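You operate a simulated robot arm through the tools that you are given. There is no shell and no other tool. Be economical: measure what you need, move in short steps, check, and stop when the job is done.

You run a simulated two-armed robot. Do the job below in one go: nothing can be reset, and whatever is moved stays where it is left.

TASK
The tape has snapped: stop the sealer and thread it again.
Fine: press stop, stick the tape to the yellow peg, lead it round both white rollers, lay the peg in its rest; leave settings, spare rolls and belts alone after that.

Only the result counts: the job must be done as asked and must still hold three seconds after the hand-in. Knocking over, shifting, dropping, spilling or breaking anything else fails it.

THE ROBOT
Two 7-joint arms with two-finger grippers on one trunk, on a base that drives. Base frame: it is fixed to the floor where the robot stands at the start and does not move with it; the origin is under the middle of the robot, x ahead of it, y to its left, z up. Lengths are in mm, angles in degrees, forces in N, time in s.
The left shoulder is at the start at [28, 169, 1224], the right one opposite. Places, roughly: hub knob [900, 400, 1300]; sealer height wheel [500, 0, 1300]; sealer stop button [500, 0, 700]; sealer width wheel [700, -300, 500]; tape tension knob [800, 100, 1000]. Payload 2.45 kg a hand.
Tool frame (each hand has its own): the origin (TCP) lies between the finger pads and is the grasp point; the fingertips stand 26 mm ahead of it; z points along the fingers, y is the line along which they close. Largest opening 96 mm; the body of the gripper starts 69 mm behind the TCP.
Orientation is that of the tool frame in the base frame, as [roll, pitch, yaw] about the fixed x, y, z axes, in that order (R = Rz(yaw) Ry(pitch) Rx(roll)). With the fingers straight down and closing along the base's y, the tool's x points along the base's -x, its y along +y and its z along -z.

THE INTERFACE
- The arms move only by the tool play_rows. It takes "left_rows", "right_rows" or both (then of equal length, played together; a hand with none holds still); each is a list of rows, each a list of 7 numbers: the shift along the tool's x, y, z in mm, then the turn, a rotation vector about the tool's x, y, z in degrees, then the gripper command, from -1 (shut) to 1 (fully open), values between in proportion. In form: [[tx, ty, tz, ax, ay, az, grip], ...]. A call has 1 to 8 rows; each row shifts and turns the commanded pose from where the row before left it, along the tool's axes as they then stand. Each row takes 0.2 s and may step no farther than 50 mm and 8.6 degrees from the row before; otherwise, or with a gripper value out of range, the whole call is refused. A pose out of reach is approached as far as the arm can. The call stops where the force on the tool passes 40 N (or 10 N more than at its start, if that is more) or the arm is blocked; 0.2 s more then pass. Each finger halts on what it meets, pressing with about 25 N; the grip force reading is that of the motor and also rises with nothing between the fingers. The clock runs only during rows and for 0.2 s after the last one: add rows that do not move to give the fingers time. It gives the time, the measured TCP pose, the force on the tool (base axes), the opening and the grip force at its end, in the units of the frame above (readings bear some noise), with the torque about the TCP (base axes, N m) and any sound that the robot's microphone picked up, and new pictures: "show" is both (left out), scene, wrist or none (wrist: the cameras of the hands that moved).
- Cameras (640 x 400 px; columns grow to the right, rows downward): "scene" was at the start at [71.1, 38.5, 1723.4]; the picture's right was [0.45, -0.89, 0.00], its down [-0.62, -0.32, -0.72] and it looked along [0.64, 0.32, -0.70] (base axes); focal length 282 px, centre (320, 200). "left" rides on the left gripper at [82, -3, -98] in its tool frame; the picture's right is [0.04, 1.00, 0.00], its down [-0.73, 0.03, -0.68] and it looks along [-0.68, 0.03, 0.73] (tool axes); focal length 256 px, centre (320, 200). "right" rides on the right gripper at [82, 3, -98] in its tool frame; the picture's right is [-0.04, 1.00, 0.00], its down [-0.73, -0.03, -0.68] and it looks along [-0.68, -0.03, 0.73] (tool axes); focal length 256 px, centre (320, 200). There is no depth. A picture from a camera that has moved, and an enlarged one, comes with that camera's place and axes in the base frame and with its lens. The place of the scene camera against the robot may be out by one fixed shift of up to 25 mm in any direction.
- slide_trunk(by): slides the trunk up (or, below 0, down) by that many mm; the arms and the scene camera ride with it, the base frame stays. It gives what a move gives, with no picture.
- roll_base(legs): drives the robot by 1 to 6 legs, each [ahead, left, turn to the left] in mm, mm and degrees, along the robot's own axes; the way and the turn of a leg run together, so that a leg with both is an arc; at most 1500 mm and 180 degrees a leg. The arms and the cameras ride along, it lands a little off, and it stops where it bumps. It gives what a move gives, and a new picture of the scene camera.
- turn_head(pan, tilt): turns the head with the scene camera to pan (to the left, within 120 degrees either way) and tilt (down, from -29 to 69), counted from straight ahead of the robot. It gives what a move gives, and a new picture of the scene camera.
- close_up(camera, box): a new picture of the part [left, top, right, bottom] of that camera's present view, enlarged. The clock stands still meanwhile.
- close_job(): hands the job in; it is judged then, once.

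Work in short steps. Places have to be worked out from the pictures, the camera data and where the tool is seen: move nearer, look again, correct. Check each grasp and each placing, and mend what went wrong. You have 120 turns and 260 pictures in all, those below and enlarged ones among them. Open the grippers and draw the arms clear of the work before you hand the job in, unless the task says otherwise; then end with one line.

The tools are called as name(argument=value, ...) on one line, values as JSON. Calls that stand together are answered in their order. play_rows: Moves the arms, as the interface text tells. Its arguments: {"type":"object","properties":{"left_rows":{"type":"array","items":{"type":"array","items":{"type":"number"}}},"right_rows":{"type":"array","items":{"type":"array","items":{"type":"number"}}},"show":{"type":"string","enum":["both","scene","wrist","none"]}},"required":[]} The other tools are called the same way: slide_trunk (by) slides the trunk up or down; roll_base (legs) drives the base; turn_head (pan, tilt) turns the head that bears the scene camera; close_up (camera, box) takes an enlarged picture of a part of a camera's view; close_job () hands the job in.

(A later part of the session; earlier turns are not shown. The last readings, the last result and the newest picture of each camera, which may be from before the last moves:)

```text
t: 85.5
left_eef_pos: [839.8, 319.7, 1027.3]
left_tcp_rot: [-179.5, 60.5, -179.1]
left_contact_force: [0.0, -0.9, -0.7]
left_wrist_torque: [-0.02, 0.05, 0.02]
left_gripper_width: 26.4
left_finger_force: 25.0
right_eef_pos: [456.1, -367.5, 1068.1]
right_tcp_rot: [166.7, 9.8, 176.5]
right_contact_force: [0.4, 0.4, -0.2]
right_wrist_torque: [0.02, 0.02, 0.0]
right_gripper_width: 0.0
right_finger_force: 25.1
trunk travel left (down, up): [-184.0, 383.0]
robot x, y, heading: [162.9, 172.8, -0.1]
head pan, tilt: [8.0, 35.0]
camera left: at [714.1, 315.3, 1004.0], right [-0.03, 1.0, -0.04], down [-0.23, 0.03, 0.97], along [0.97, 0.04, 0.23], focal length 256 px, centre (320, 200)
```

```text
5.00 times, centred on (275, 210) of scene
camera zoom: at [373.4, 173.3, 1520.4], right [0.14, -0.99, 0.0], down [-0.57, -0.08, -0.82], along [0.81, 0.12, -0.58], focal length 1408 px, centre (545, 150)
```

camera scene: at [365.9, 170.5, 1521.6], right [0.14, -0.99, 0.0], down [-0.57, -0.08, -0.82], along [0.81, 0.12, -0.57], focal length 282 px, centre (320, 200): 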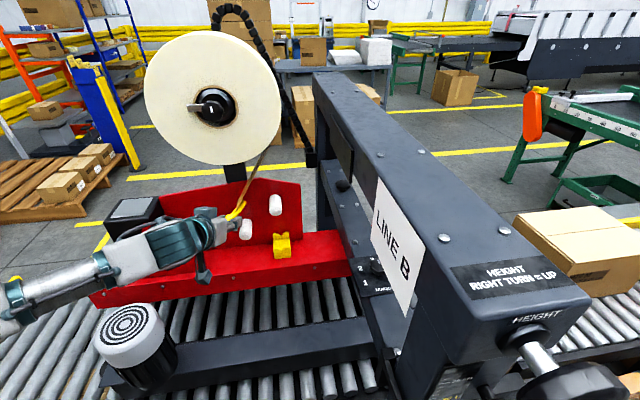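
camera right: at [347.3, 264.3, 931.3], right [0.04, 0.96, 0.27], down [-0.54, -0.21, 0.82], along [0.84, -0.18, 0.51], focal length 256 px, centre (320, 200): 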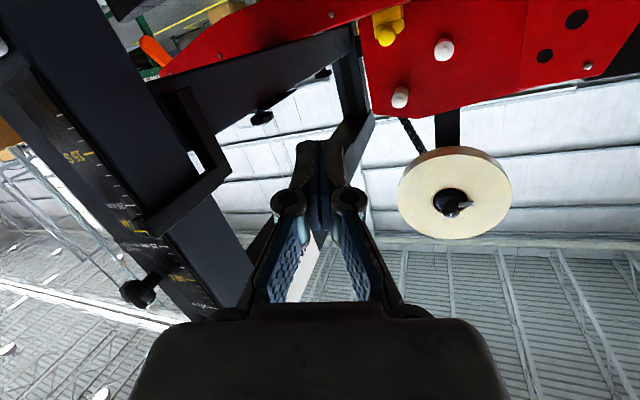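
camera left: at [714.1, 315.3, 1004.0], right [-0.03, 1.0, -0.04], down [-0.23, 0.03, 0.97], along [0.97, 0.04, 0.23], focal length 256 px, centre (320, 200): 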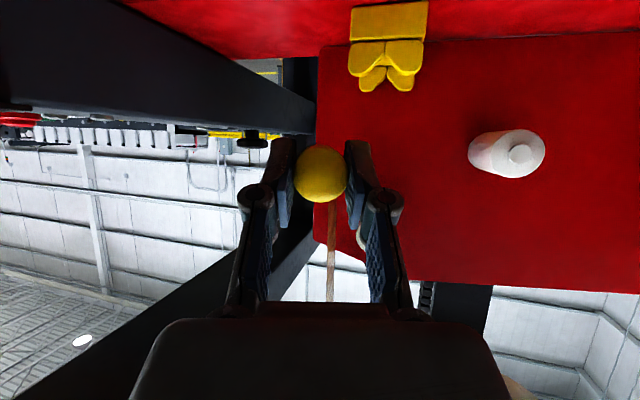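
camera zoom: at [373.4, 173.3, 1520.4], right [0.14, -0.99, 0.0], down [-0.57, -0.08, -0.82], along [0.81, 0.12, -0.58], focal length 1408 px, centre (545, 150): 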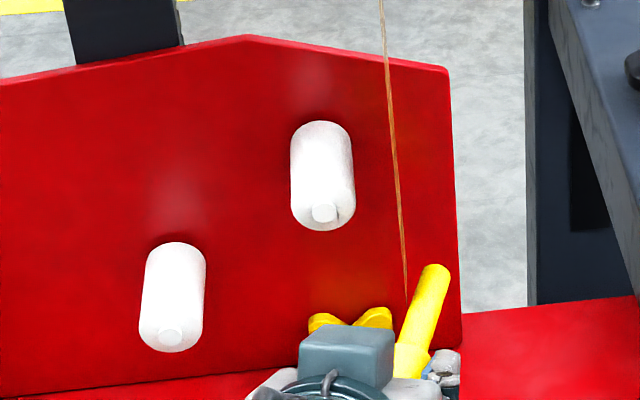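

The tape hangs to the right of the upper roller. I move left under it in a small step and look for it bending round the roller.

play_rows(left_rows=[[0, 25, 0, 0, 0, 0, -1], [0, 25, 0, 0, 0, 0, -1], [0, 20, 0, 0, 0, 0, -1], [0, 0, 0, 0, 0, 0, -1]], show="wrist")

close_up(camera="scene", box=[230, 150, 320, 250])

```text
t: 86.5
left_eef_pos: [838.2, 393.1, 1025.1]
left_tcp_rot: [-179.4, 60.5, -178.8]
left_contact_force: [-0.8, -0.9, -0.9]
left_wrist_torque: [0.01, 0.04, 0.01]
left_gripper_width: 26.5
left_finger_force: 25.0
right_eef_pos: [455.4, -367.9, 1067.9]
right_tcp_rot: [166.8, 10.0, 176.5]
right_contact_force: [0.2, -0.5, -0.3]
right_wrist_torque: [-0.02, 0.0, -0.01]
right_gripper_width: 0.1
right_finger_force: 24.9
trunk travel left (down, up): [-184.0, 383.0]
robot x, y, heading: [164.0, 169.0, -0.1]
head pan, tilt: [8.0, 35.0]
camera left: at [713.4, 387.2, 1004.0], right [-0.03, 1.0, -0.04], down [-0.23, 0.03, 0.97], along [0.97, 0.04, 0.23], focal length 256 px, centre (320, 200)
```

left: 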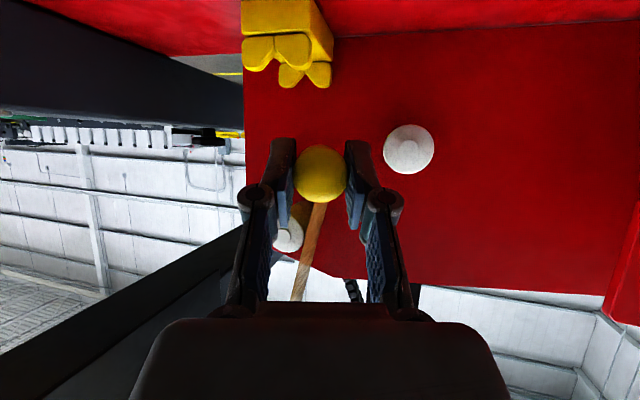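

```text
4.00 times, centred on (275, 200) of scene
camera zoom: at [372.1, 175.1, 1520.6], right [0.14, -0.99, 0.0], down [-0.57, -0.08, -0.82], along [0.81, 0.12, -0.58], focal length 1126 px, centre (500, 200)
```

zoom: 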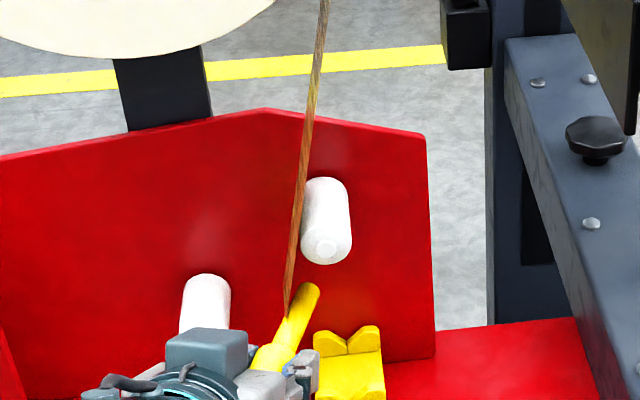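

The ribbon passes in front of the roller's end, so it slipped off because I'm too shallow. I probe here how much deeper the shaft can go before touching the plate.

play_rows(left_rows=[[-2.46, 0, 4.35, 0, 0, 0, -1], [-2.46, 0, 4.35, 0, 0, 0, -1], [-2.46, 0, 4.35, 0, 0, 0, -1], [-2.46, 0, 4.35, 0, 0, 0, -1], [0, 0, 0, 0, 0, 0, -1]], show="none")

close_up(camera="scene", box=[240, 180, 310, 240])

```text
t: 87.7
left_eef_pos: [859.3, 393.0, 1026.1]
left_tcp_rot: [-179.3, 60.4, -178.8]
left_contact_force: [0.8, -0.4, -1.5]
left_wrist_torque: [0.02, 0.02, -0.03]
left_gripper_width: 26.4
left_finger_force: 25.1
right_eef_pos: [456.7, -367.7, 1068.5]
right_tcp_rot: [166.8, 9.9, 176.5]
right_contact_force: [0.6, -0.1, -0.4]
right_wrist_torque: [0.01, -0.01, -0.01]
right_gripper_width: 0.0
right_finger_force: 24.8
trunk travel left (down, up): [-184.0, 383.0]
robot x, y, heading: [163.6, 174.7, 0.1]
head pan, tilt: [8.0, 35.0]
```

```text
6.67 times, centred on (275, 210) of scene
camera zoom: at [371.8, 175.1, 1520.7], right [0.14, -0.99, 0.0], down [-0.57, -0.08, -0.82], along [0.81, 0.12, -0.58], focal length 1877 px, centre (620, 133)
```

zoom: 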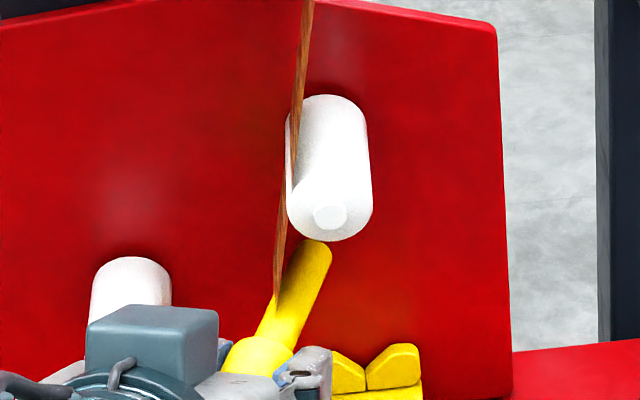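

There's no contact even at x 859, and there the tape does lie against the roller, so depth was the problem. I pull out, go back to the right side, then push in to x ≈ 860 before going under again.

play_rows(left_rows=[[7.4, 0, -13.1, 0, 0, 0, -1], [7.4, 0, -13.1, 0, 0, 0, -1], [0, -26, 0, 0, 0, 0, -1], [0, -26, 0, 0, 0, 0, -1], [0, -26, 0, 0, 0, 0, -1], [-7.4, 0, 13.1, 0, 0, 0, -1], [-7.9, 0, 13.9, 0, 0, 0, -1], [0, 0, 0, 0, 0, 0, -1]], show="none")

close_up(camera="scene", box=[240, 170, 320, 240])

```text
t: 89.5
left_eef_pos: [861.2, 315.2, 1027.7]
left_tcp_rot: [-179.4, 60.6, -178.8]
left_contact_force: [-0.5, -0.4, -0.6]
left_wrist_torque: [-0.02, 0.03, 0.02]
left_gripper_width: 26.4
left_finger_force: 25.1
right_eef_pos: [455.2, -367.8, 1069.0]
right_tcp_rot: [166.8, 10.0, 176.4]
right_contact_force: [-0.5, 0.4, -0.4]
right_wrist_torque: [-0.01, -0.03, 0.0]
right_gripper_width: 0.0
right_finger_force: 24.7
trunk travel left (down, up): [-184.0, 383.0]
robot x, y, heading: [165.8, 175.6, 0.1]
head pan, tilt: [8.0, 35.0]
```

```text
5.71 times, centred on (280, 205) of scene
camera zoom: at [371.7, 174.9, 1520.8], right [0.14, -0.99, 0.0], down [-0.57, -0.08, -0.82], along [0.81, 0.12, -0.58], focal length 1609 px, centre (549, 171)
```

zoom: 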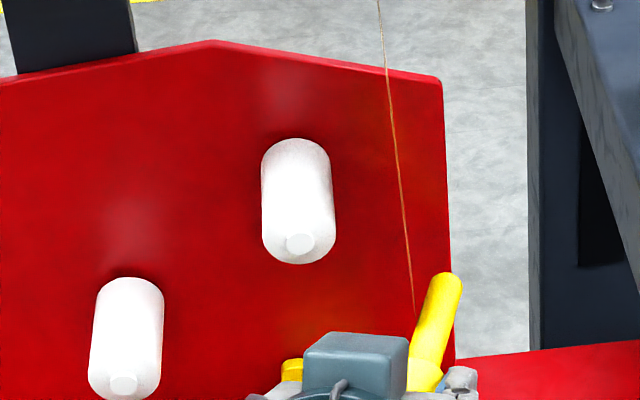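

The tape is back on the right at full depth. I move left under the upper roller again.

play_rows(left_rows=[[0, 26, 0, 0, 0, 0, -1], [0, 26, 0, 0, 0, 0, -1], [0, 26, 0, 0, 0, 0, -1], [0, 0, 0, 0, 0, 0, -1]], show="wrist")

close_up(camera="scene", box=[240, 170, 320, 240])

```text
t: 90.5
left_eef_pos: [859.6, 392.9, 1026.2]
left_tcp_rot: [-179.4, 60.5, -178.9]
left_contact_force: [0.1, 0.0, -1.4]
left_wrist_torque: [0.02, 0.04, -0.03]
left_gripper_width: 26.3
left_finger_force: 25.3
right_eef_pos: [457.1, -368.1, 1068.8]
right_tcp_rot: [166.8, 9.8, 176.5]
right_contact_force: [0.0, 0.1, 0.2]
right_wrist_torque: [0.02, 0.01, -0.04]
right_gripper_width: 0.1
right_finger_force: 24.7
trunk travel left (down, up): [-184.0, 383.0]
robot x, y, heading: [160.4, 171.3, -0.1]
head pan, tilt: [8.0, 35.0]
camera left: at [735.1, 387.6, 1003.7], right [-0.03, 1.0, -0.04], down [-0.23, 0.03, 0.97], along [0.97, 0.04, 0.23], focal length 256 px, centre (320, 200)
```

left: 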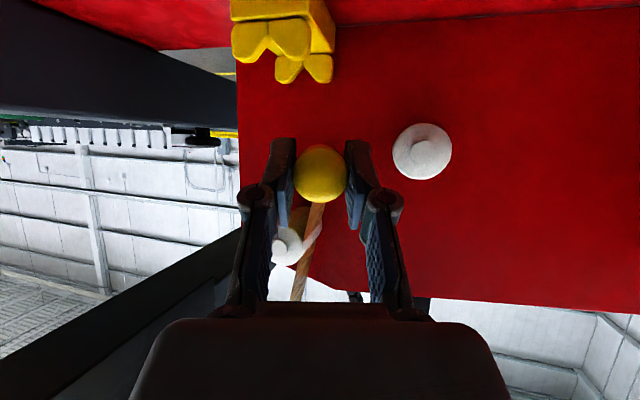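

```text
5.71 times, centred on (280, 205) of scene
camera zoom: at [372.2, 175.5, 1520.6], right [0.14, -0.99, 0.0], down [-0.57, -0.08, -0.82], along [0.81, 0.12, -0.58], focal length 1609 px, centre (549, 171)
```

zoom: 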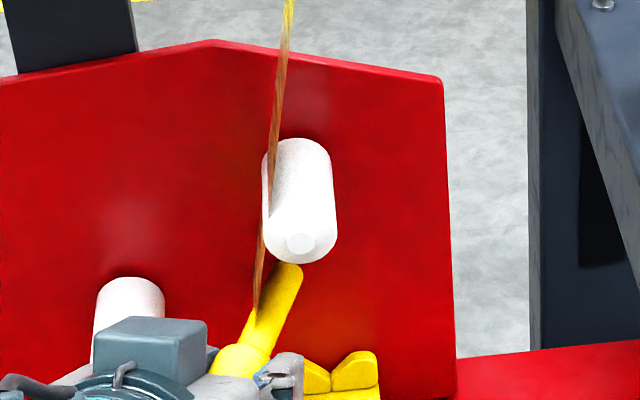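

The ribbon is drawn straight through the roller, so a wrap may only register as the peg is led all the way round. I continue the S: between the rollers, over the lower one and down its left side.

play_rows(left_rows=[[-16.1, 24, -18.3, 0, 0, 0, -1], [-16.5, 31, -9.3, 0, 0, 0, -1], [0, 0, 0, 0, 0, 0, -1]], show="none")

close_up(camera="scene", box=[220, 150, 310, 230])

```text
t: 91.3
left_eef_pos: [848.8, 445.5, 1071.9]
left_tcp_rot: [-179.6, 60.7, -179.1]
left_contact_force: [-22.8, -10.0, -2.3]
left_wrist_torque: [-0.09, 0.33, -0.73]
left_gripper_width: 26.8
left_finger_force: 24.9
right_eef_pos: [452.9, -368.2, 1066.8]
right_tcp_rot: [166.8, 10.1, 176.4]
right_contact_force: [-0.4, 0.4, 0.2]
right_wrist_torque: [0.03, -0.01, 0.01]
right_gripper_width: 0.1
right_finger_force: 25.1
trunk travel left (down, up): [-184.0, 383.0]
robot x, y, heading: [165.8, 174.0, -0.1]
head pan, tilt: [8.0, 35.0]
```

```text
5.00 times, centred on (265, 190) of scene
camera zoom: at [365.4, 170.6, 1521.6], right [0.14, -0.99, 0.0], down [-0.57, -0.08, -0.82], along [0.81, 0.12, -0.57], focal length 1408 px, centre (595, 250)
```

zoom: 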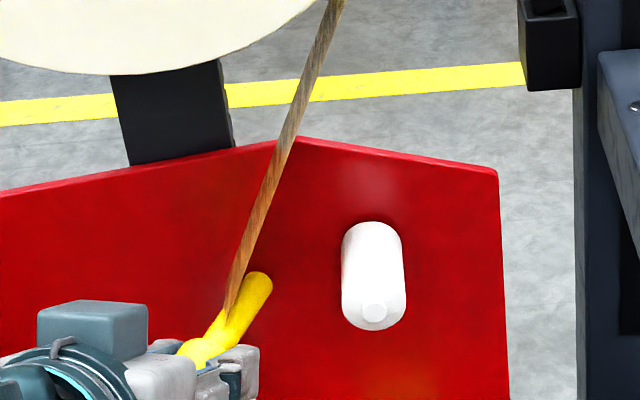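

It touches the plate again here, so the plate is nearer on this side. I ease back 10 mm and carry on round the left of the lower roller to see whether the tape catches there.

play_rows(left_rows=[[4.9, 0, -8.7, 0, 0, 0, -1], [11.3, 45, 6.4, 0, 0, 0, -1], [33, 18, 18, 0, 0, 0, -1], [38, -4, 21.5, 0, 0, 0, -1], [0, 0, 0, 0, 0, 0, -1]], show="wrist")

close_up(camera="scene", box=[200, 150, 310, 250])

```text
t: 92.5
left_eef_pos: [841.2, 508.5, 972.4]
left_tcp_rot: [-179.4, 60.3, -178.7]
left_contact_force: [-10.1, -1.5, -3.9]
left_wrist_torque: [0.02, 0.44, -0.29]
left_gripper_width: 32.3
left_finger_force: 25.3
right_eef_pos: [455.2, -366.4, 1068.2]
right_tcp_rot: [166.7, 10.0, 176.5]
right_contact_force: [-0.8, 0.4, -0.7]
right_wrist_torque: [0.01, 0.01, 0.03]
right_gripper_width: 0.0
right_finger_force: 25.0
trunk travel left (down, up): [-184.0, 383.0]
robot x, y, heading: [164.8, 174.0, 0.3]
head pan, tilt: [8.0, 35.0]
camera left: at [715.5, 501.9, 949.1], right [-0.03, 1.0, -0.04], down [-0.23, 0.03, 0.97], along [0.97, 0.04, 0.23], focal length 256 px, centre (320, 200)
```

left: 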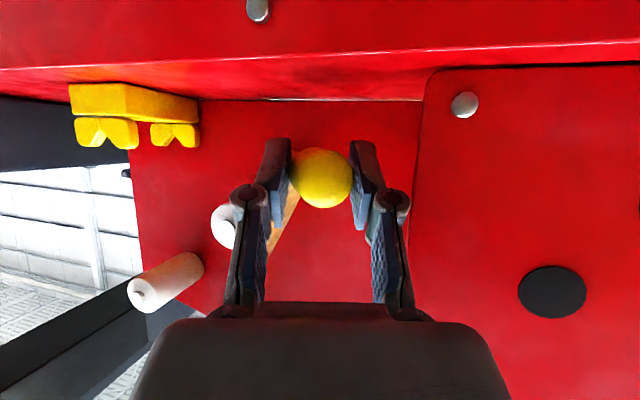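

```text
4.00 times, centred on (255, 200) of scene
camera zoom: at [370.4, 176.0, 1520.7], right [0.14, -0.99, 0.0], down [-0.57, -0.08, -0.82], along [0.81, 0.12, -0.58], focal length 1126 px, centre (580, 200)
```

zoom: 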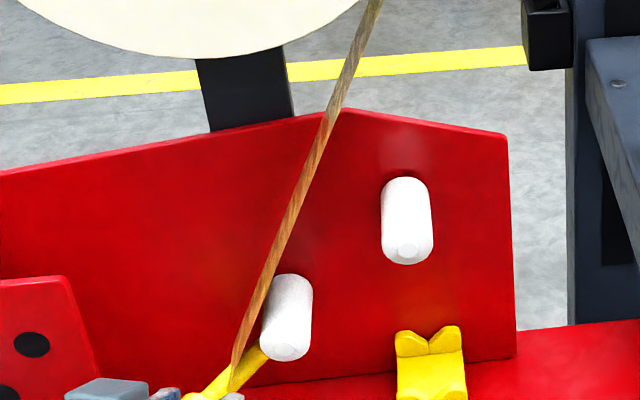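

The plate pushed the peg back about 10 mm into the grip (width 32 again), which is close to the original grasp. I ease off the plate and pass under the lower roller to the right.

play_rows(left_rows=[[4.9, 0, -8.7, 0, 0, 0, -1], [17.4, -10, 9.8, 0, 0, 0, -1], [0, -40, 0, 0, 0, 0, -1], [0, -40, 0, 0, 0, 0, -1], [0, 0, 0, 0, 0, 0, -1]], show="wrist")

close_up(camera="scene", box=[210, 150, 310, 250])

```text
t: 93.7
left_eef_pos: [831.7, 415.4, 954.9]
left_tcp_rot: [-179.3, 60.5, -178.8]
left_contact_force: [0.1, -0.7, -1.4]
left_wrist_torque: [-0.01, 0.02, 0.0]
left_gripper_width: 26.0
left_finger_force: 25.2
right_eef_pos: [455.9, -366.3, 1068.9]
right_tcp_rot: [166.8, 9.9, 176.4]
right_contact_force: [0.6, 0.5, 0.0]
right_wrist_torque: [-0.01, 0.03, 0.0]
right_gripper_width: 0.0
right_finger_force: 25.2
trunk travel left (down, up): [-184.0, 383.0]
robot x, y, heading: [165.3, 173.2, 0.0]
head pan, tilt: [8.0, 35.0]
camera left: at [706.0, 411.0, 932.0], right [-0.03, 1.0, -0.04], down [-0.23, 0.03, 0.97], along [0.97, 0.04, 0.23], focal length 256 px, centre (320, 200)
```

left: 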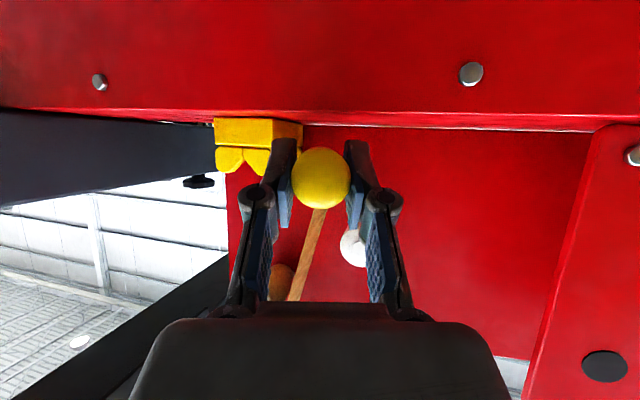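

```text
4.00 times, centred on (260, 200) of scene
camera zoom: at [371.7, 173.7, 1520.7], right [0.14, -0.99, 0.0], down [-0.57, -0.08, -0.82], along [0.81, 0.12, -0.58], focal length 1126 px, centre (560, 200)
```

zoom: 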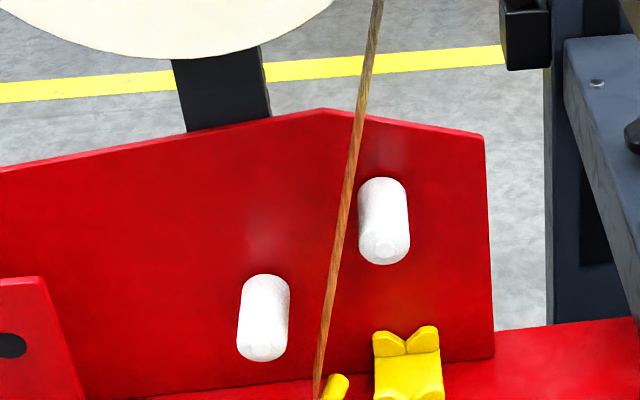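

The peg's grip width changes show that the head is yawed about 6° to my tool. The tape may need the other sequence (first round the lower roller, then over the upper one, whose right side sits above the rest). I align the tool yaw and set up left of the lower roller, deep.

play_rows(left_rows=[[4.9, 0, -8.7, -5.2, 0, -2.9, -1], [0, 45, 0, 0, 0, 0, -1], [0, 45, 0, 0, 0, 0, -1], [-39, 0, -22, 0, 0, 0, -1], [-7.4, 0, 13, 0, 0, 0, -1], [-7.4, 0, 13, 0, 0, 0, -1], [0, 0, 0, 0, 0, 0, -1]], show="wrist")

close_up(camera="scene", box=[200, 150, 310, 250])

```text
t: 95.3
left_eef_pos: [839.0, 507.5, 1001.9]
left_tcp_rot: [-179.3, 60.5, -173.0]
left_contact_force: [-21.9, -9.0, -2.7]
left_wrist_torque: [-0.08, 0.32, -0.42]
left_gripper_width: 26.1
left_finger_force: 25.1
right_eef_pos: [452.2, -367.4, 1069.1]
right_tcp_rot: [166.8, 10.0, 176.5]
right_contact_force: [-0.5, 0.1, 0.9]
right_wrist_torque: [0.0, -0.02, -0.02]
right_gripper_width: 0.0
right_finger_force: 25.3
trunk travel left (down, up): [-184.0, 383.0]
robot x, y, heading: [164.9, 175.5, -0.1]
head pan, tilt: [8.0, 35.0]
camera left: at [713.6, 489.9, 977.7], right [-0.13, 0.99, -0.04], down [-0.23, 0.01, 0.97], along [0.96, 0.14, 0.23], focal length 256 px, centre (320, 200)
```

left: 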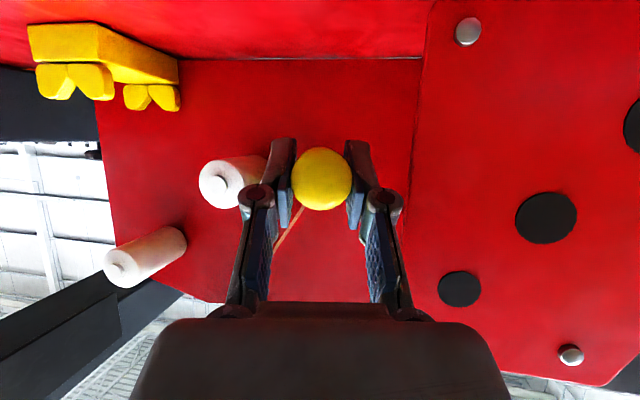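

```text
4.00 times, centred on (255, 200) of scene
camera zoom: at [366.0, 173.7, 1521.5], right [0.14, -0.99, 0.0], down [-0.57, -0.08, -0.82], along [0.81, 0.12, -0.57], focal length 1126 px, centre (580, 200)
```

zoom: 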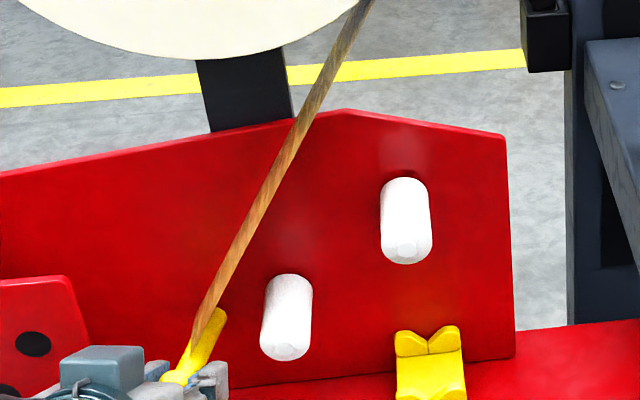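

Deep position reached (touching the plate). I ease off 5 mm and sweep down and under the lower roller to the right, following the plate.

play_rows(left_rows=[[2.5, 0, -4.4, 0, 0, 0, -1], [21, 0, 11.8, 0, 0, 0, -1], [21, 0, 11.8, 0, 0, 0, -1], [0, -30, 0, 0, 0, 0, -1], [0, -30, 0, 0, 0, 0, -1], [0, -30, 0, 0, 0, 0, -1], [0, 0, 0, 0, 0, 0, -1]], show="wrist")

close_up(camera="scene", box=[200, 150, 310, 250])

```text
t: 96.9
left_eef_pos: [845.0, 419.7, 951.3]
left_tcp_rot: [-179.3, 60.5, -172.8]
left_contact_force: [-0.2, -0.5, -0.4]
left_wrist_torque: [-0.03, 0.04, 0.02]
left_gripper_width: 26.0
left_finger_force: 24.6
right_eef_pos: [455.1, -365.6, 1069.7]
right_tcp_rot: [166.9, 9.9, 176.6]
right_contact_force: [0.7, 0.0, -0.9]
right_wrist_torque: [-0.05, 0.03, -0.01]
right_gripper_width: 0.0
right_finger_force: 25.3
trunk travel left (down, up): [-184.0, 383.0]
robot x, y, heading: [168.7, 177.3, -0.2]
head pan, tilt: [8.0, 35.0]
camera left: at [721.1, 402.1, 928.6], right [-0.13, 0.99, -0.04], down [-0.23, 0.01, 0.97], along [0.96, 0.14, 0.23], focal length 256 px, centre (320, 200)
```

left: 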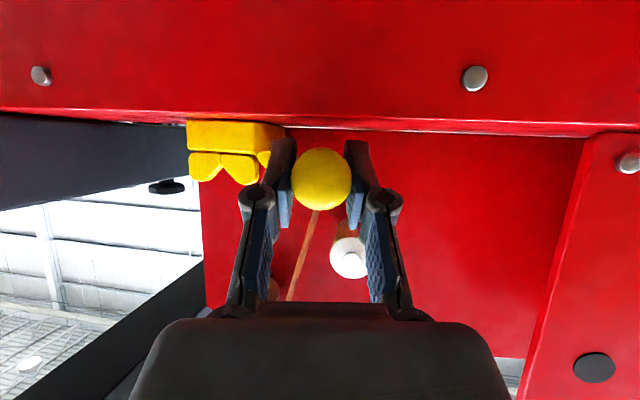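

```text
4.00 times, centred on (255, 200) of scene
camera zoom: at [371.7, 175.6, 1520.7], right [0.14, -0.99, 0.0], down [-0.57, -0.08, -0.82], along [0.81, 0.12, -0.58], focal length 1126 px, centre (580, 200)
```

zoom: 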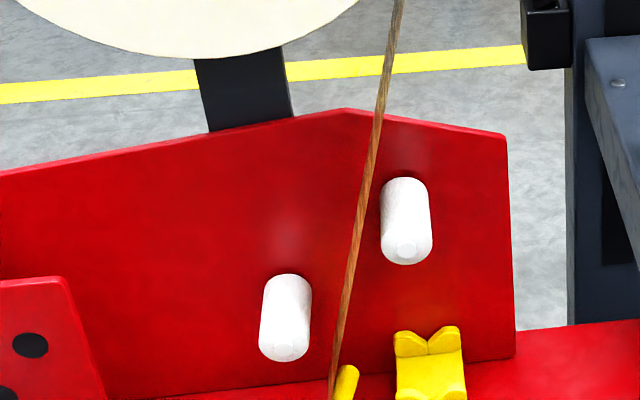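

There are brown patches on the rollers in the wrist view. I zoom in there.

close_up(camera="left", box=[250, 190, 400, 310])

close_up(camera="scene", box=[255, 185, 315, 250])

```text
3.33 times, centred on (325, 250) of left
camera zoom: at [721.1, 402.1, 928.6], right [-0.13, 0.99, -0.04], down [-0.23, 0.01, 0.97], along [0.96, 0.14, 0.23], focal length 853 px, centre (303, 33)
```

zoom: 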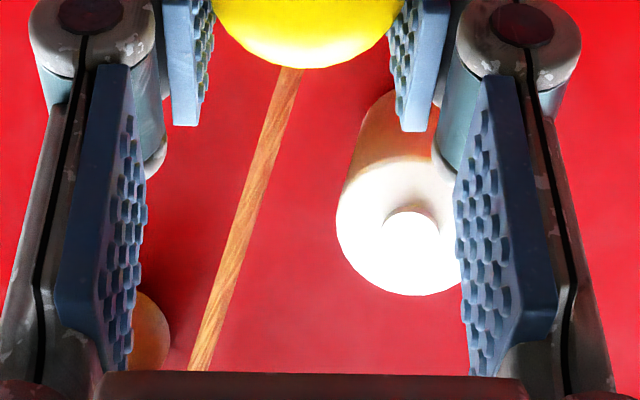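

```text
6.15 times, centred on (285, 218) of scene
camera zoom: at [371.7, 175.6, 1520.7], right [0.14, -0.99, 0.0], down [-0.57, -0.08, -0.82], along [0.81, 0.12, -0.58], focal length 1732 px, centre (535, 92)
```

zoom: 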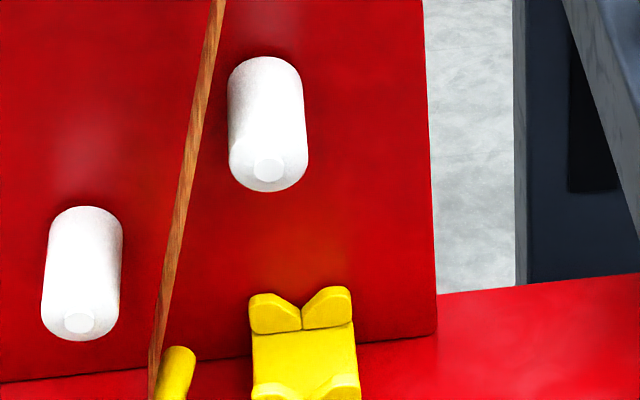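

The wrist view shows only shading on the rollers, and the ribbon is straight. My last pass was about 20 mm shy of the plate, so I go deeper here and sweep back left under the lower roller to test whether it catches.

play_rows(left_rows=[[-3.4, 0, 6.1, 0, 0, 0, -1], [-3.4, 0, 6.1, 0, 0, 0, -1], [0, 30, 0, 0, 0, 0, -1], [0, 30, 0, 0, 0, 0, -1], [0, 0, 0, 0, 0, 0, -1]], show="wrist")

close_up(camera="scene", box=[210, 160, 300, 250])

```text
t: 98.1
left_eef_pos: [849.1, 476.8, 953.5]
left_tcp_rot: [-179.6, 60.7, -173.2]
left_contact_force: [-24.3, -11.1, -0.6]
left_wrist_torque: [-0.08, 0.22, -0.55]
left_gripper_width: 26.8
left_finger_force: 25.2
right_eef_pos: [453.1, -369.1, 1066.9]
right_tcp_rot: [166.7, 10.0, 176.4]
right_contact_force: [1.3, -0.2, 0.2]
right_wrist_torque: [0.0, 0.04, 0.0]
right_gripper_width: 0.1
right_finger_force: 24.9
trunk travel left (down, up): [-184.0, 383.0]
robot x, y, heading: [163.2, 172.0, 0.1]
head pan, tilt: [8.0, 35.0]
camera left: at [724.9, 459.2, 930.3], right [-0.13, 0.99, -0.04], down [-0.23, 0.01, 0.97], along [0.96, 0.14, 0.23], focal length 256 px, centre (320, 200)
```

left: 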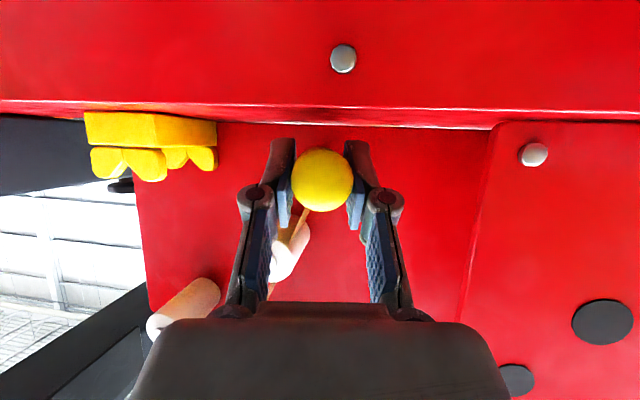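

```text
4.44 times, centred on (255, 205) of scene
camera zoom: at [366.2, 170.1, 1521.5], right [0.14, -0.99, -0.01], down [-0.57, -0.08, -0.82], along [0.81, 0.12, -0.57], focal length 1251 px, centre (609, 178)
```

zoom: 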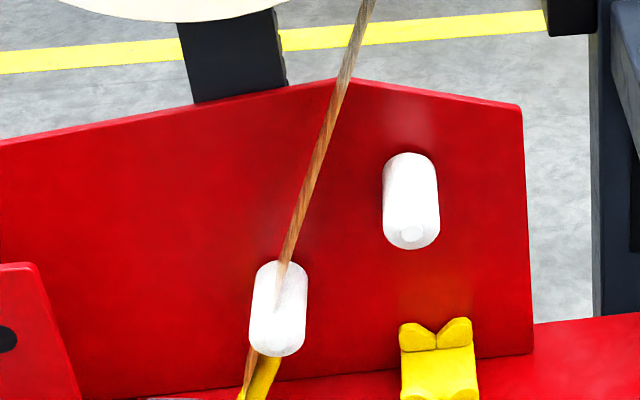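

Here the ribbon clearly enters the roller's body, so the depth is right. I'll now test the left-to-right sweep under the lower roller at this depth: out to the left, then back right.

play_rows(left_rows=[[2.5, 0, -4.4, 0, 0, 0, -1], [-17, 18, -10, 0, 0, 0, -1], [0, 0, 0, 0, 0, 0, -1], [17, -10, 10, 0, 0, 0, -1], [0, -30, 0, 0, 0, 0, -1], [0, -30, 0, 0, 0, 0, -1], [0, 0, 0, 0, 0, 0, -1]], show="none")

close_up(camera="scene", box=[210, 160, 300, 250])

```text
t: 99.7
left_eef_pos: [853.2, 426.5, 952.2]
left_tcp_rot: [-179.4, 60.5, -172.8]
left_contact_force: [0.9, -1.1, -0.5]
left_wrist_torque: [0.02, 0.03, -0.01]
left_gripper_width: 26.1
left_finger_force: 25.0
right_eef_pos: [456.0, -368.3, 1068.5]
right_tcp_rot: [166.8, 9.8, 176.4]
right_contact_force: [0.2, -0.2, 0.0]
right_wrist_torque: [0.04, 0.01, 0.03]
right_gripper_width: 0.0
right_finger_force: 24.7
trunk travel left (down, up): [-184.0, 383.0]
robot x, y, heading: [162.0, 178.0, 0.2]
head pan, tilt: [8.0, 35.0]
```

```text
4.44 times, centred on (255, 205) of scene
camera zoom: at [372.2, 173.7, 1520.6], right [0.14, -0.99, 0.0], down [-0.57, -0.08, -0.82], along [0.81, 0.12, -0.58], focal length 1251 px, centre (609, 178)
```

zoom: 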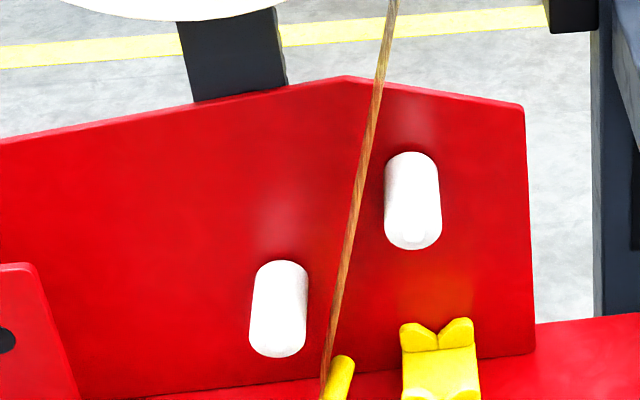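

No catch in this direction either, and earlier moves have left the peg's route wound one extra turn round the upper roller. I unwind the whole route, retracing under and left of the lower roller and back round the upper one, before making one clean S pass.

play_rows(left_rows=[[3.9, 34.5, -7, 0, 0, 0, -1], [0, 34.5, 0, 0, 0, 0, -1], [-26.1, 1.5, -14.7, 0, 0, 0, -1], [-26.1, 1.5, -14.7, 0, 0, 0, -1], [-24, -17.5, -13.5, 0, 0, 0, -1], [-24, -17.5, -13.5, 0, 0, 0, -1], [6.5, -27.5, 3.7, 0, 0, 0, -1], [6.5, -27.5, 3.7, 0, 0, 0, -1]], show="none")

close_up(camera="scene", box=[210, 150, 310, 240])

```text
t: 101.5
left_eef_pos: [849.1, 408.6, 1051.6]
left_tcp_rot: [-179.7, 60.5, -173.1]
left_contact_force: [0.0, 0.2, -1.4]
left_wrist_torque: [0.01, 0.03, 0.02]
left_gripper_width: 25.7
left_finger_force: 24.6
right_eef_pos: [456.3, -368.3, 1068.7]
right_tcp_rot: [166.8, 9.8, 176.5]
right_contact_force: [-0.8, -0.5, 0.3]
right_wrist_torque: [-0.01, -0.02, 0.01]
right_gripper_width: 0.0
right_finger_force: 25.3
trunk travel left (down, up): [-184.0, 383.0]
robot x, y, heading: [161.9, 174.8, 0.1]
head pan, tilt: [8.0, 35.0]
```

```text
4.44 times, centred on (260, 195) of scene
camera zoom: at [372.4, 173.6, 1520.6], right [0.14, -0.99, 0.0], down [-0.57, -0.08, -0.82], along [0.81, 0.12, -0.58], focal length 1251 px, centre (587, 222)
```

zoom: 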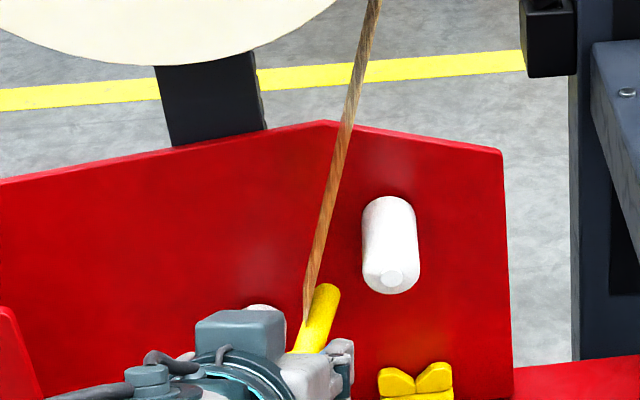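

The path is going as planned with no contact. I continue the unwinding: under the upper roller to the right, up and over the top.

play_rows(left_rows=[[9.6, -22.5, 5.4, 0, 0, 0, -1], [9.6, -22.5, 5.4, 0, 0, 0, -1], [-16.1, -26, -9.1, 0, 0, 0, -1], [-16.1, -26, -9.1, 0, 0, 0, -1], [-30.5, 1, -17.2, 0, 0, 0, -1], [-30.5, 1, -17.2, 0, 0, 0, -1], [-4.4, 35, -2.5, 0, 0, 0, -1], [-4.4, 35, -2.5, 0, 0, 0, -1]], show="none")

play_rows(left_rows=[[19.6, 17.5, 11, 0, 0, 0, -1], [19.6, 17.5, 11, 0, 0, 0, -1], [23.1, -6.5, 13, 0, 0, 0, -1], [23.1, -6.5, 13, 0, 0, 0, -1], [16.5, -42, 9.3, 0, 0, 0, -1], [-16.1, -26, -9.1, 0, 0, 0, -1], [-16.1, -26, -9.1, 0, 0, 0, -1], [-39.2, 2, -22.1, 0, 0, 0, -1]], show="scene")

close_up(camera="scene", box=[190, 30, 320, 240])

```text
t: 103.3
left_eef_pos: [849.1, 413.3, 1139.2]
left_tcp_rot: [-179.2, 60.6, -172.8]
left_contact_force: [0.3, 0.0, -0.5]
left_wrist_torque: [-0.01, 0.02, -0.02]
left_gripper_width: 25.6
left_finger_force: 25.7
left hand out of reach, approached as far as the arm can: row 4, 5, 6
right_eef_pos: [454.8, -364.3, 1070.3]
right_tcp_rot: [166.8, 10.0, 176.5]
right_contact_force: [-0.2, 0.2, 0.7]
right_wrist_torque: [0.02, -0.03, 0.0]
right_gripper_width: 0.1
right_finger_force: 24.9
trunk travel left (down, up): [-184.0, 383.0]
robot x, y, heading: [166.6, 175.0, 0.1]
head pan, tilt: [8.0, 35.0]
```

```text
t: 105.1
left_eef_pos: [856.0, 343.5, 1104.7]
left_tcp_rot: [-179.3, 60.5, -172.6]
left_contact_force: [-0.8, 0.9, -0.4]
left_wrist_torque: [0.01, 0.06, -0.02]
left_gripper_width: 25.8
left_finger_force: 25.0
right_eef_pos: [453.7, -364.8, 1069.6]
right_tcp_rot: [166.9, 10.1, 176.5]
right_contact_force: [-0.5, 0.6, 0.3]
right_wrist_torque: [-0.01, 0.0, -0.01]
right_gripper_width: 0.0
right_finger_force: 25.4
trunk travel left (down, up): [-184.0, 383.0]
robot x, y, heading: [163.6, 173.2, 0.1]
head pan, tilt: [8.0, 35.0]
camera scene: at [370.2, 175.9, 1521.1], right [0.14, -0.99, 0.0], down [-0.57, -0.08, -0.82], along [0.81, 0.12, -0.58], focal length 282 px, centre (320, 200)
```

scene: 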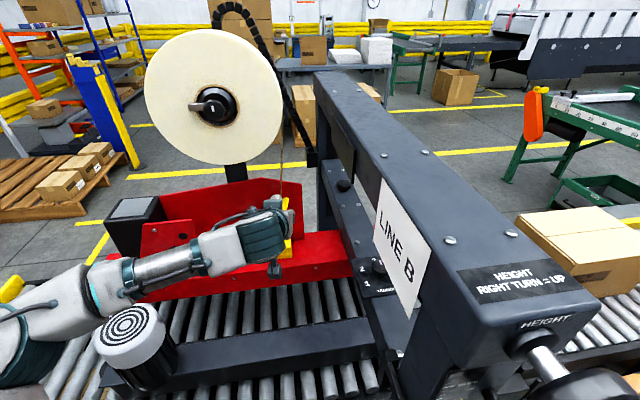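

```text
1.90 times, centred on (255, 135) of scene
camera zoom: at [370.2, 175.9, 1521.1], right [0.14, -0.99, 0.0], down [-0.57, -0.08, -0.82], along [0.81, 0.12, -0.58], focal length 536 px, centre (444, 324)
```

zoom: 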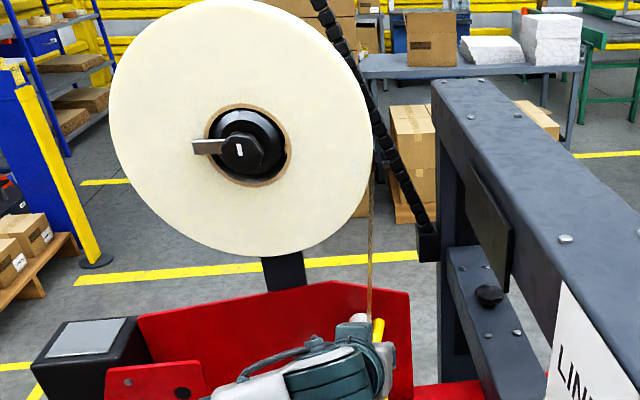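

The tool's 7° yaw limited the reach to the right. I undo that yaw, move right and then start one clean, tighter S pass: right of and under the upper roller.

play_rows(left_rows=[[-8.7, -15, -4.9, 5.2, 0, 2.9, -1], [0, -16, 0, 0, 0, 0, -1], [24.8, 13, 23.2, 0, 0, 0, -1], [27.9, 9, 15.7, 0, 0, 0, -1], [6.4, 33, -1, 0, 0, 0, -1], [0, 0, 0, 0, 0, 0, -1]], show="wrist")

close_up(camera="scene", box=[230, 150, 320, 240])

```text
t: 106.5
left_eef_pos: [863.0, 374.7, 1043.8]
left_tcp_rot: [-179.4, 60.6, -178.9]
left_contact_force: [-0.7, 0.1, -0.4]
left_wrist_torque: [0.0, 0.05, -0.04]
left_gripper_width: 25.7
left_finger_force: 25.4
left hand out of reach, approached as far as the arm can: row 2
right_eef_pos: [456.2, -367.7, 1068.6]
right_tcp_rot: [166.7, 9.9, 176.5]
right_contact_force: [0.4, -0.1, -0.3]
right_wrist_torque: [0.02, -0.02, 0.01]
right_gripper_width: 0.0
right_finger_force: 24.6
trunk travel left (down, up): [-184.0, 383.0]
robot x, y, heading: [163.5, 174.0, 0.0]
head pan, tilt: [8.0, 35.0]
camera left: at [738.5, 368.8, 1020.3], right [-0.03, 1.0, -0.04], down [-0.23, 0.03, 0.97], along [0.97, 0.04, 0.23], focal length 256 px, centre (320, 200)
```

left: 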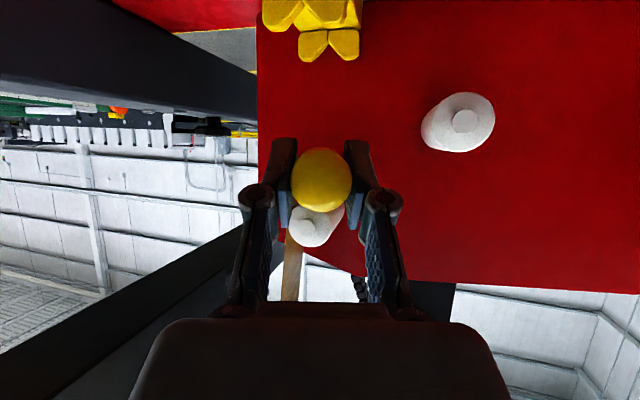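

```text
4.44 times, centred on (275, 195) of scene
camera zoom: at [372.5, 176.0, 1520.5], right [0.14, -0.99, 0.0], down [-0.57, -0.08, -0.82], along [0.81, 0.12, -0.58], focal length 1251 px, centre (520, 222)
```

zoom: 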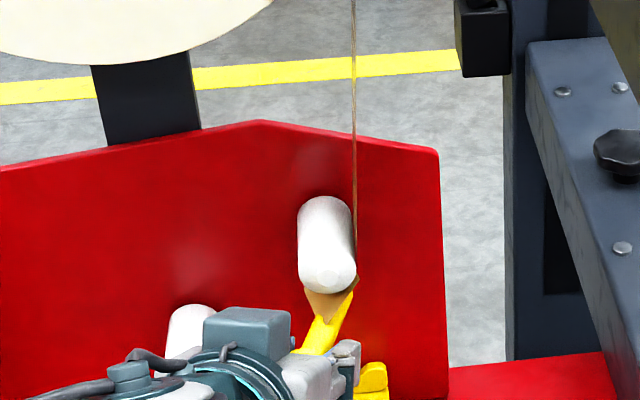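

The tape now bends round the right and underside of the upper roller. I keep the same depth and continue between the rollers to above the lower one.

play_rows(left_rows=[[-4.5, 30, -8.3, 0, 0, 0, -1], [1.2, 35, -6.2, 0, 0, 0, -1], [9.5, 30, -0.5, 0, 0, 0, -1], [0, 0, 0, 0, 0, 0, -1]], show="wrist")

close_up(camera="scene", box=[220, 150, 310, 240])

```text
t: 107.5
left_eef_pos: [846.5, 467.9, 1045.7]
left_tcp_rot: [-179.3, 60.5, -178.9]
left_contact_force: [-0.1, -0.9, -0.6]
left_wrist_torque: [0.02, 0.03, 0.01]
left_gripper_width: 25.7
left_finger_force: 24.5
right_eef_pos: [456.2, -367.2, 1068.4]
right_tcp_rot: [166.9, 9.9, 176.5]
right_contact_force: [0.2, 0.1, 0.5]
right_wrist_torque: [0.02, -0.03, 0.01]
right_gripper_width: 0.0
right_finger_force: 25.3
trunk travel left (down, up): [-184.0, 383.0]
robot x, y, heading: [165.0, 176.1, 0.1]
head pan, tilt: [8.0, 35.0]
camera left: at [720.7, 462.5, 1022.2], right [-0.03, 1.0, -0.04], down [-0.23, 0.03, 0.97], along [0.97, 0.04, 0.23], focal length 256 px, centre (320, 200)
```

left: 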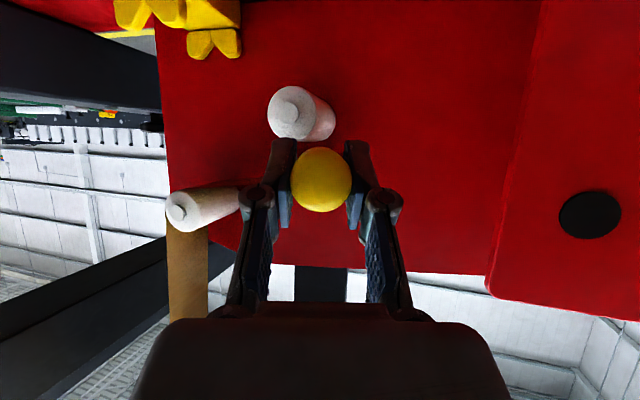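

```text
4.44 times, centred on (265, 195) of scene
camera zoom: at [371.8, 176.0, 1520.7], right [0.14, -0.99, 0.0], down [-0.57, -0.08, -0.82], along [0.81, 0.12, -0.58], focal length 1251 px, centre (564, 222)
```

zoom: 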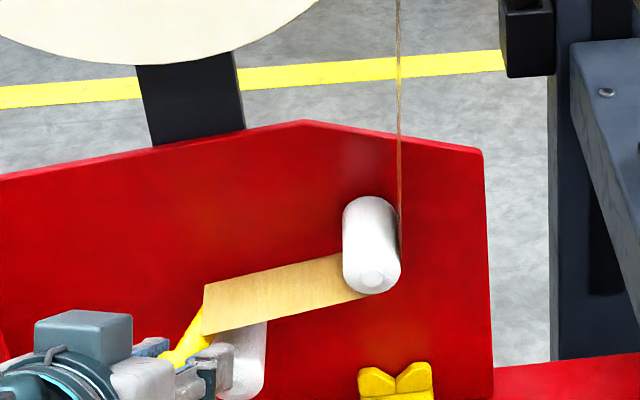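

It's working: the tape runs round the upper roller and across to the peg above the lower one. I go down the left of the lower roller and under it to the right.

play_rows(left_rows=[[27.6, 20, 12.1, 0, 0, 0, -1], [28, 2, 13.5, 0, 0, 0, -1], [16.8, -20, 12.9, 0, 0, 0, -1], [-0.3, -30, 4.5, 0, 0, 0, -1], [-4.6, -28, 2, 0, 0, 0, -1], [0, 0, 0, 0, 0, 0, -1]], show="wrist")

close_up(camera="scene", box=[220, 160, 310, 250])

```text
t: 108.9
left_eef_pos: [852.6, 412.7, 965.4]
left_tcp_rot: [-179.1, 60.5, -178.8]
left_contact_force: [0.2, 0.3, -1.2]
left_wrist_torque: [0.01, 0.03, 0.02]
left_gripper_width: 25.6
left_finger_force: 25.1
right_eef_pos: [455.7, -364.6, 1069.2]
right_tcp_rot: [166.9, 9.9, 176.5]
right_contact_force: [-0.1, -0.7, -0.1]
right_wrist_torque: [0.0, 0.01, -0.04]
right_gripper_width: 0.0
right_finger_force: 24.6
trunk travel left (down, up): [-184.0, 383.0]
robot x, y, heading: [165.3, 174.5, 0.1]
head pan, tilt: [8.0, 35.0]
camera left: at [726.6, 406.5, 941.3], right [-0.03, 1.0, -0.04], down [-0.23, 0.03, 0.97], along [0.97, 0.04, 0.23], focal length 256 px, centre (320, 200)
```

left: 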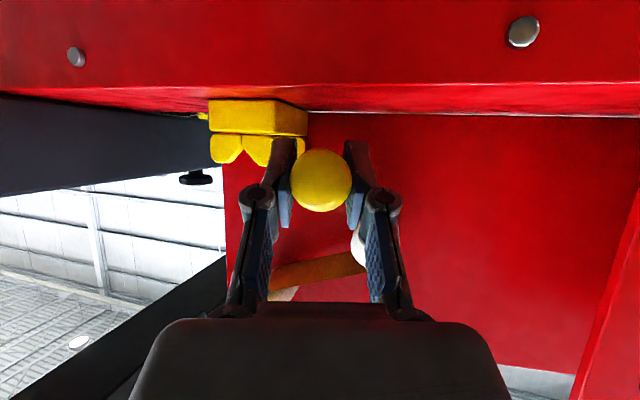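

```text
4.44 times, centred on (265, 205) of scene
camera zoom: at [371.7, 175.7, 1520.7], right [0.14, -0.99, 0.0], down [-0.57, -0.08, -0.82], along [0.81, 0.12, -0.58], focal length 1251 px, centre (564, 178)
```

zoom: 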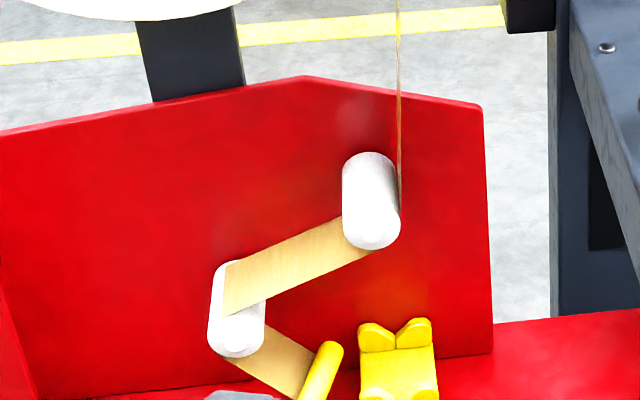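

A clean S: right of the upper roller, left of and under the lower one. Now I raise the peg a little, align yaw 8° to the rest, and move above the rest.

play_rows(left_rows=[[-17.4, -5, -9.8, 0, 0, 0, -1], [-17.4, -10, -9.8, 0, 0, 0, -1], [0, -20, 0, -3.5, 0, -1.95, -1], [-3.4, -22, 6.1, -3.5, 0, -1.95, -1], [0, 0, 0, 0, 0, 0, -1], [0, 0, 0, 0, 0, 0, -1]], show="wrist")

close_up(camera="left", box=[240, 40, 420, 240])

close_up(camera="scene", box=[240, 180, 310, 260])

```text
t: 110.3
left_eef_pos: [861.8, 354.9, 1005.7]
left_tcp_rot: [-179.4, 60.5, -170.9]
left_contact_force: [-0.3, 0.3, -0.7]
left_wrist_torque: [0.02, 0.03, 0.01]
left_gripper_width: 25.6
left_finger_force: 25.1
right_eef_pos: [456.5, -365.6, 1069.3]
right_tcp_rot: [166.7, 9.8, 176.6]
right_contact_force: [1.0, 0.8, 0.0]
right_wrist_torque: [-0.01, 0.02, -0.01]
right_gripper_width: 0.1
right_finger_force: 24.7
trunk travel left (down, up): [-184.0, 383.0]
robot x, y, heading: [165.0, 177.2, -0.1]
head pan, tilt: [8.0, 35.0]
camera left: at [738.3, 332.7, 981.9], right [-0.17, 0.98, -0.04], down [-0.23, 0.0, 0.97], along [0.96, 0.17, 0.23], focal length 256 px, centre (320, 200)
```

left: 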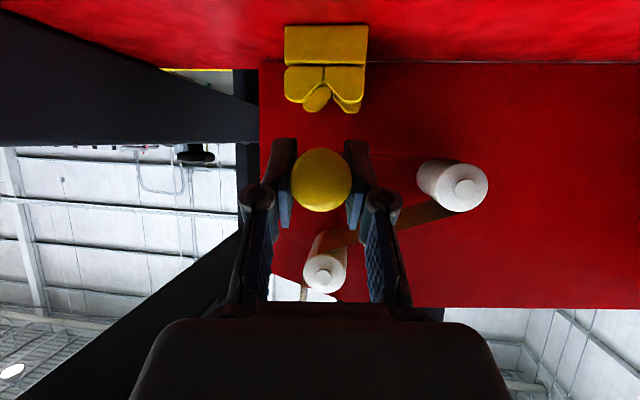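

```text
2.00 times, centred on (330, 140) of left
camera zoom: at [738.3, 332.7, 981.9], right [-0.17, 0.98, -0.04], down [-0.23, 0.0, 0.97], along [0.96, 0.17, 0.23], focal length 512 px, centre (300, 320)
```

zoom: 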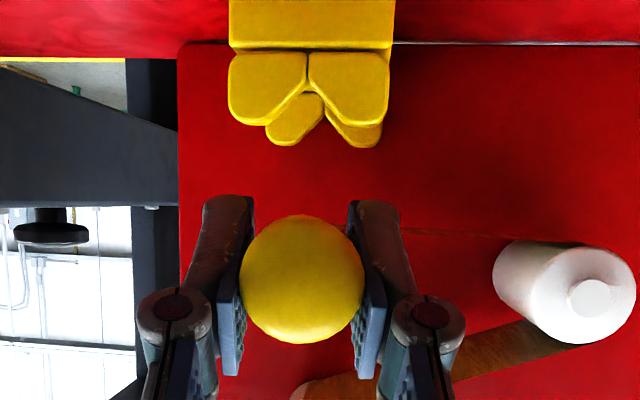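

```text
5.00 times, centred on (275, 220) of scene
camera zoom: at [372.4, 175.6, 1520.6], right [0.14, -0.99, 0.0], down [-0.57, -0.08, -0.82], along [0.81, 0.12, -0.58], focal length 1408 px, centre (545, 100)
```

zoom: 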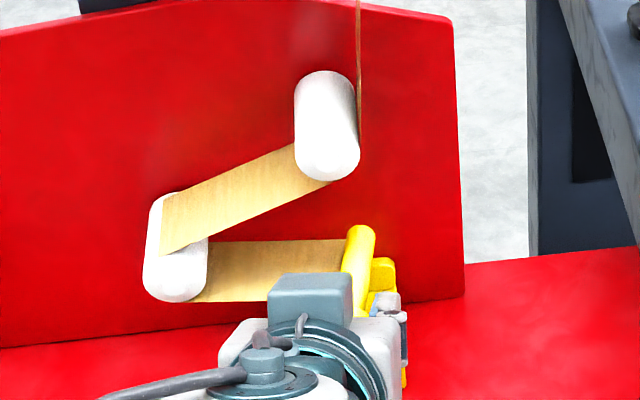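

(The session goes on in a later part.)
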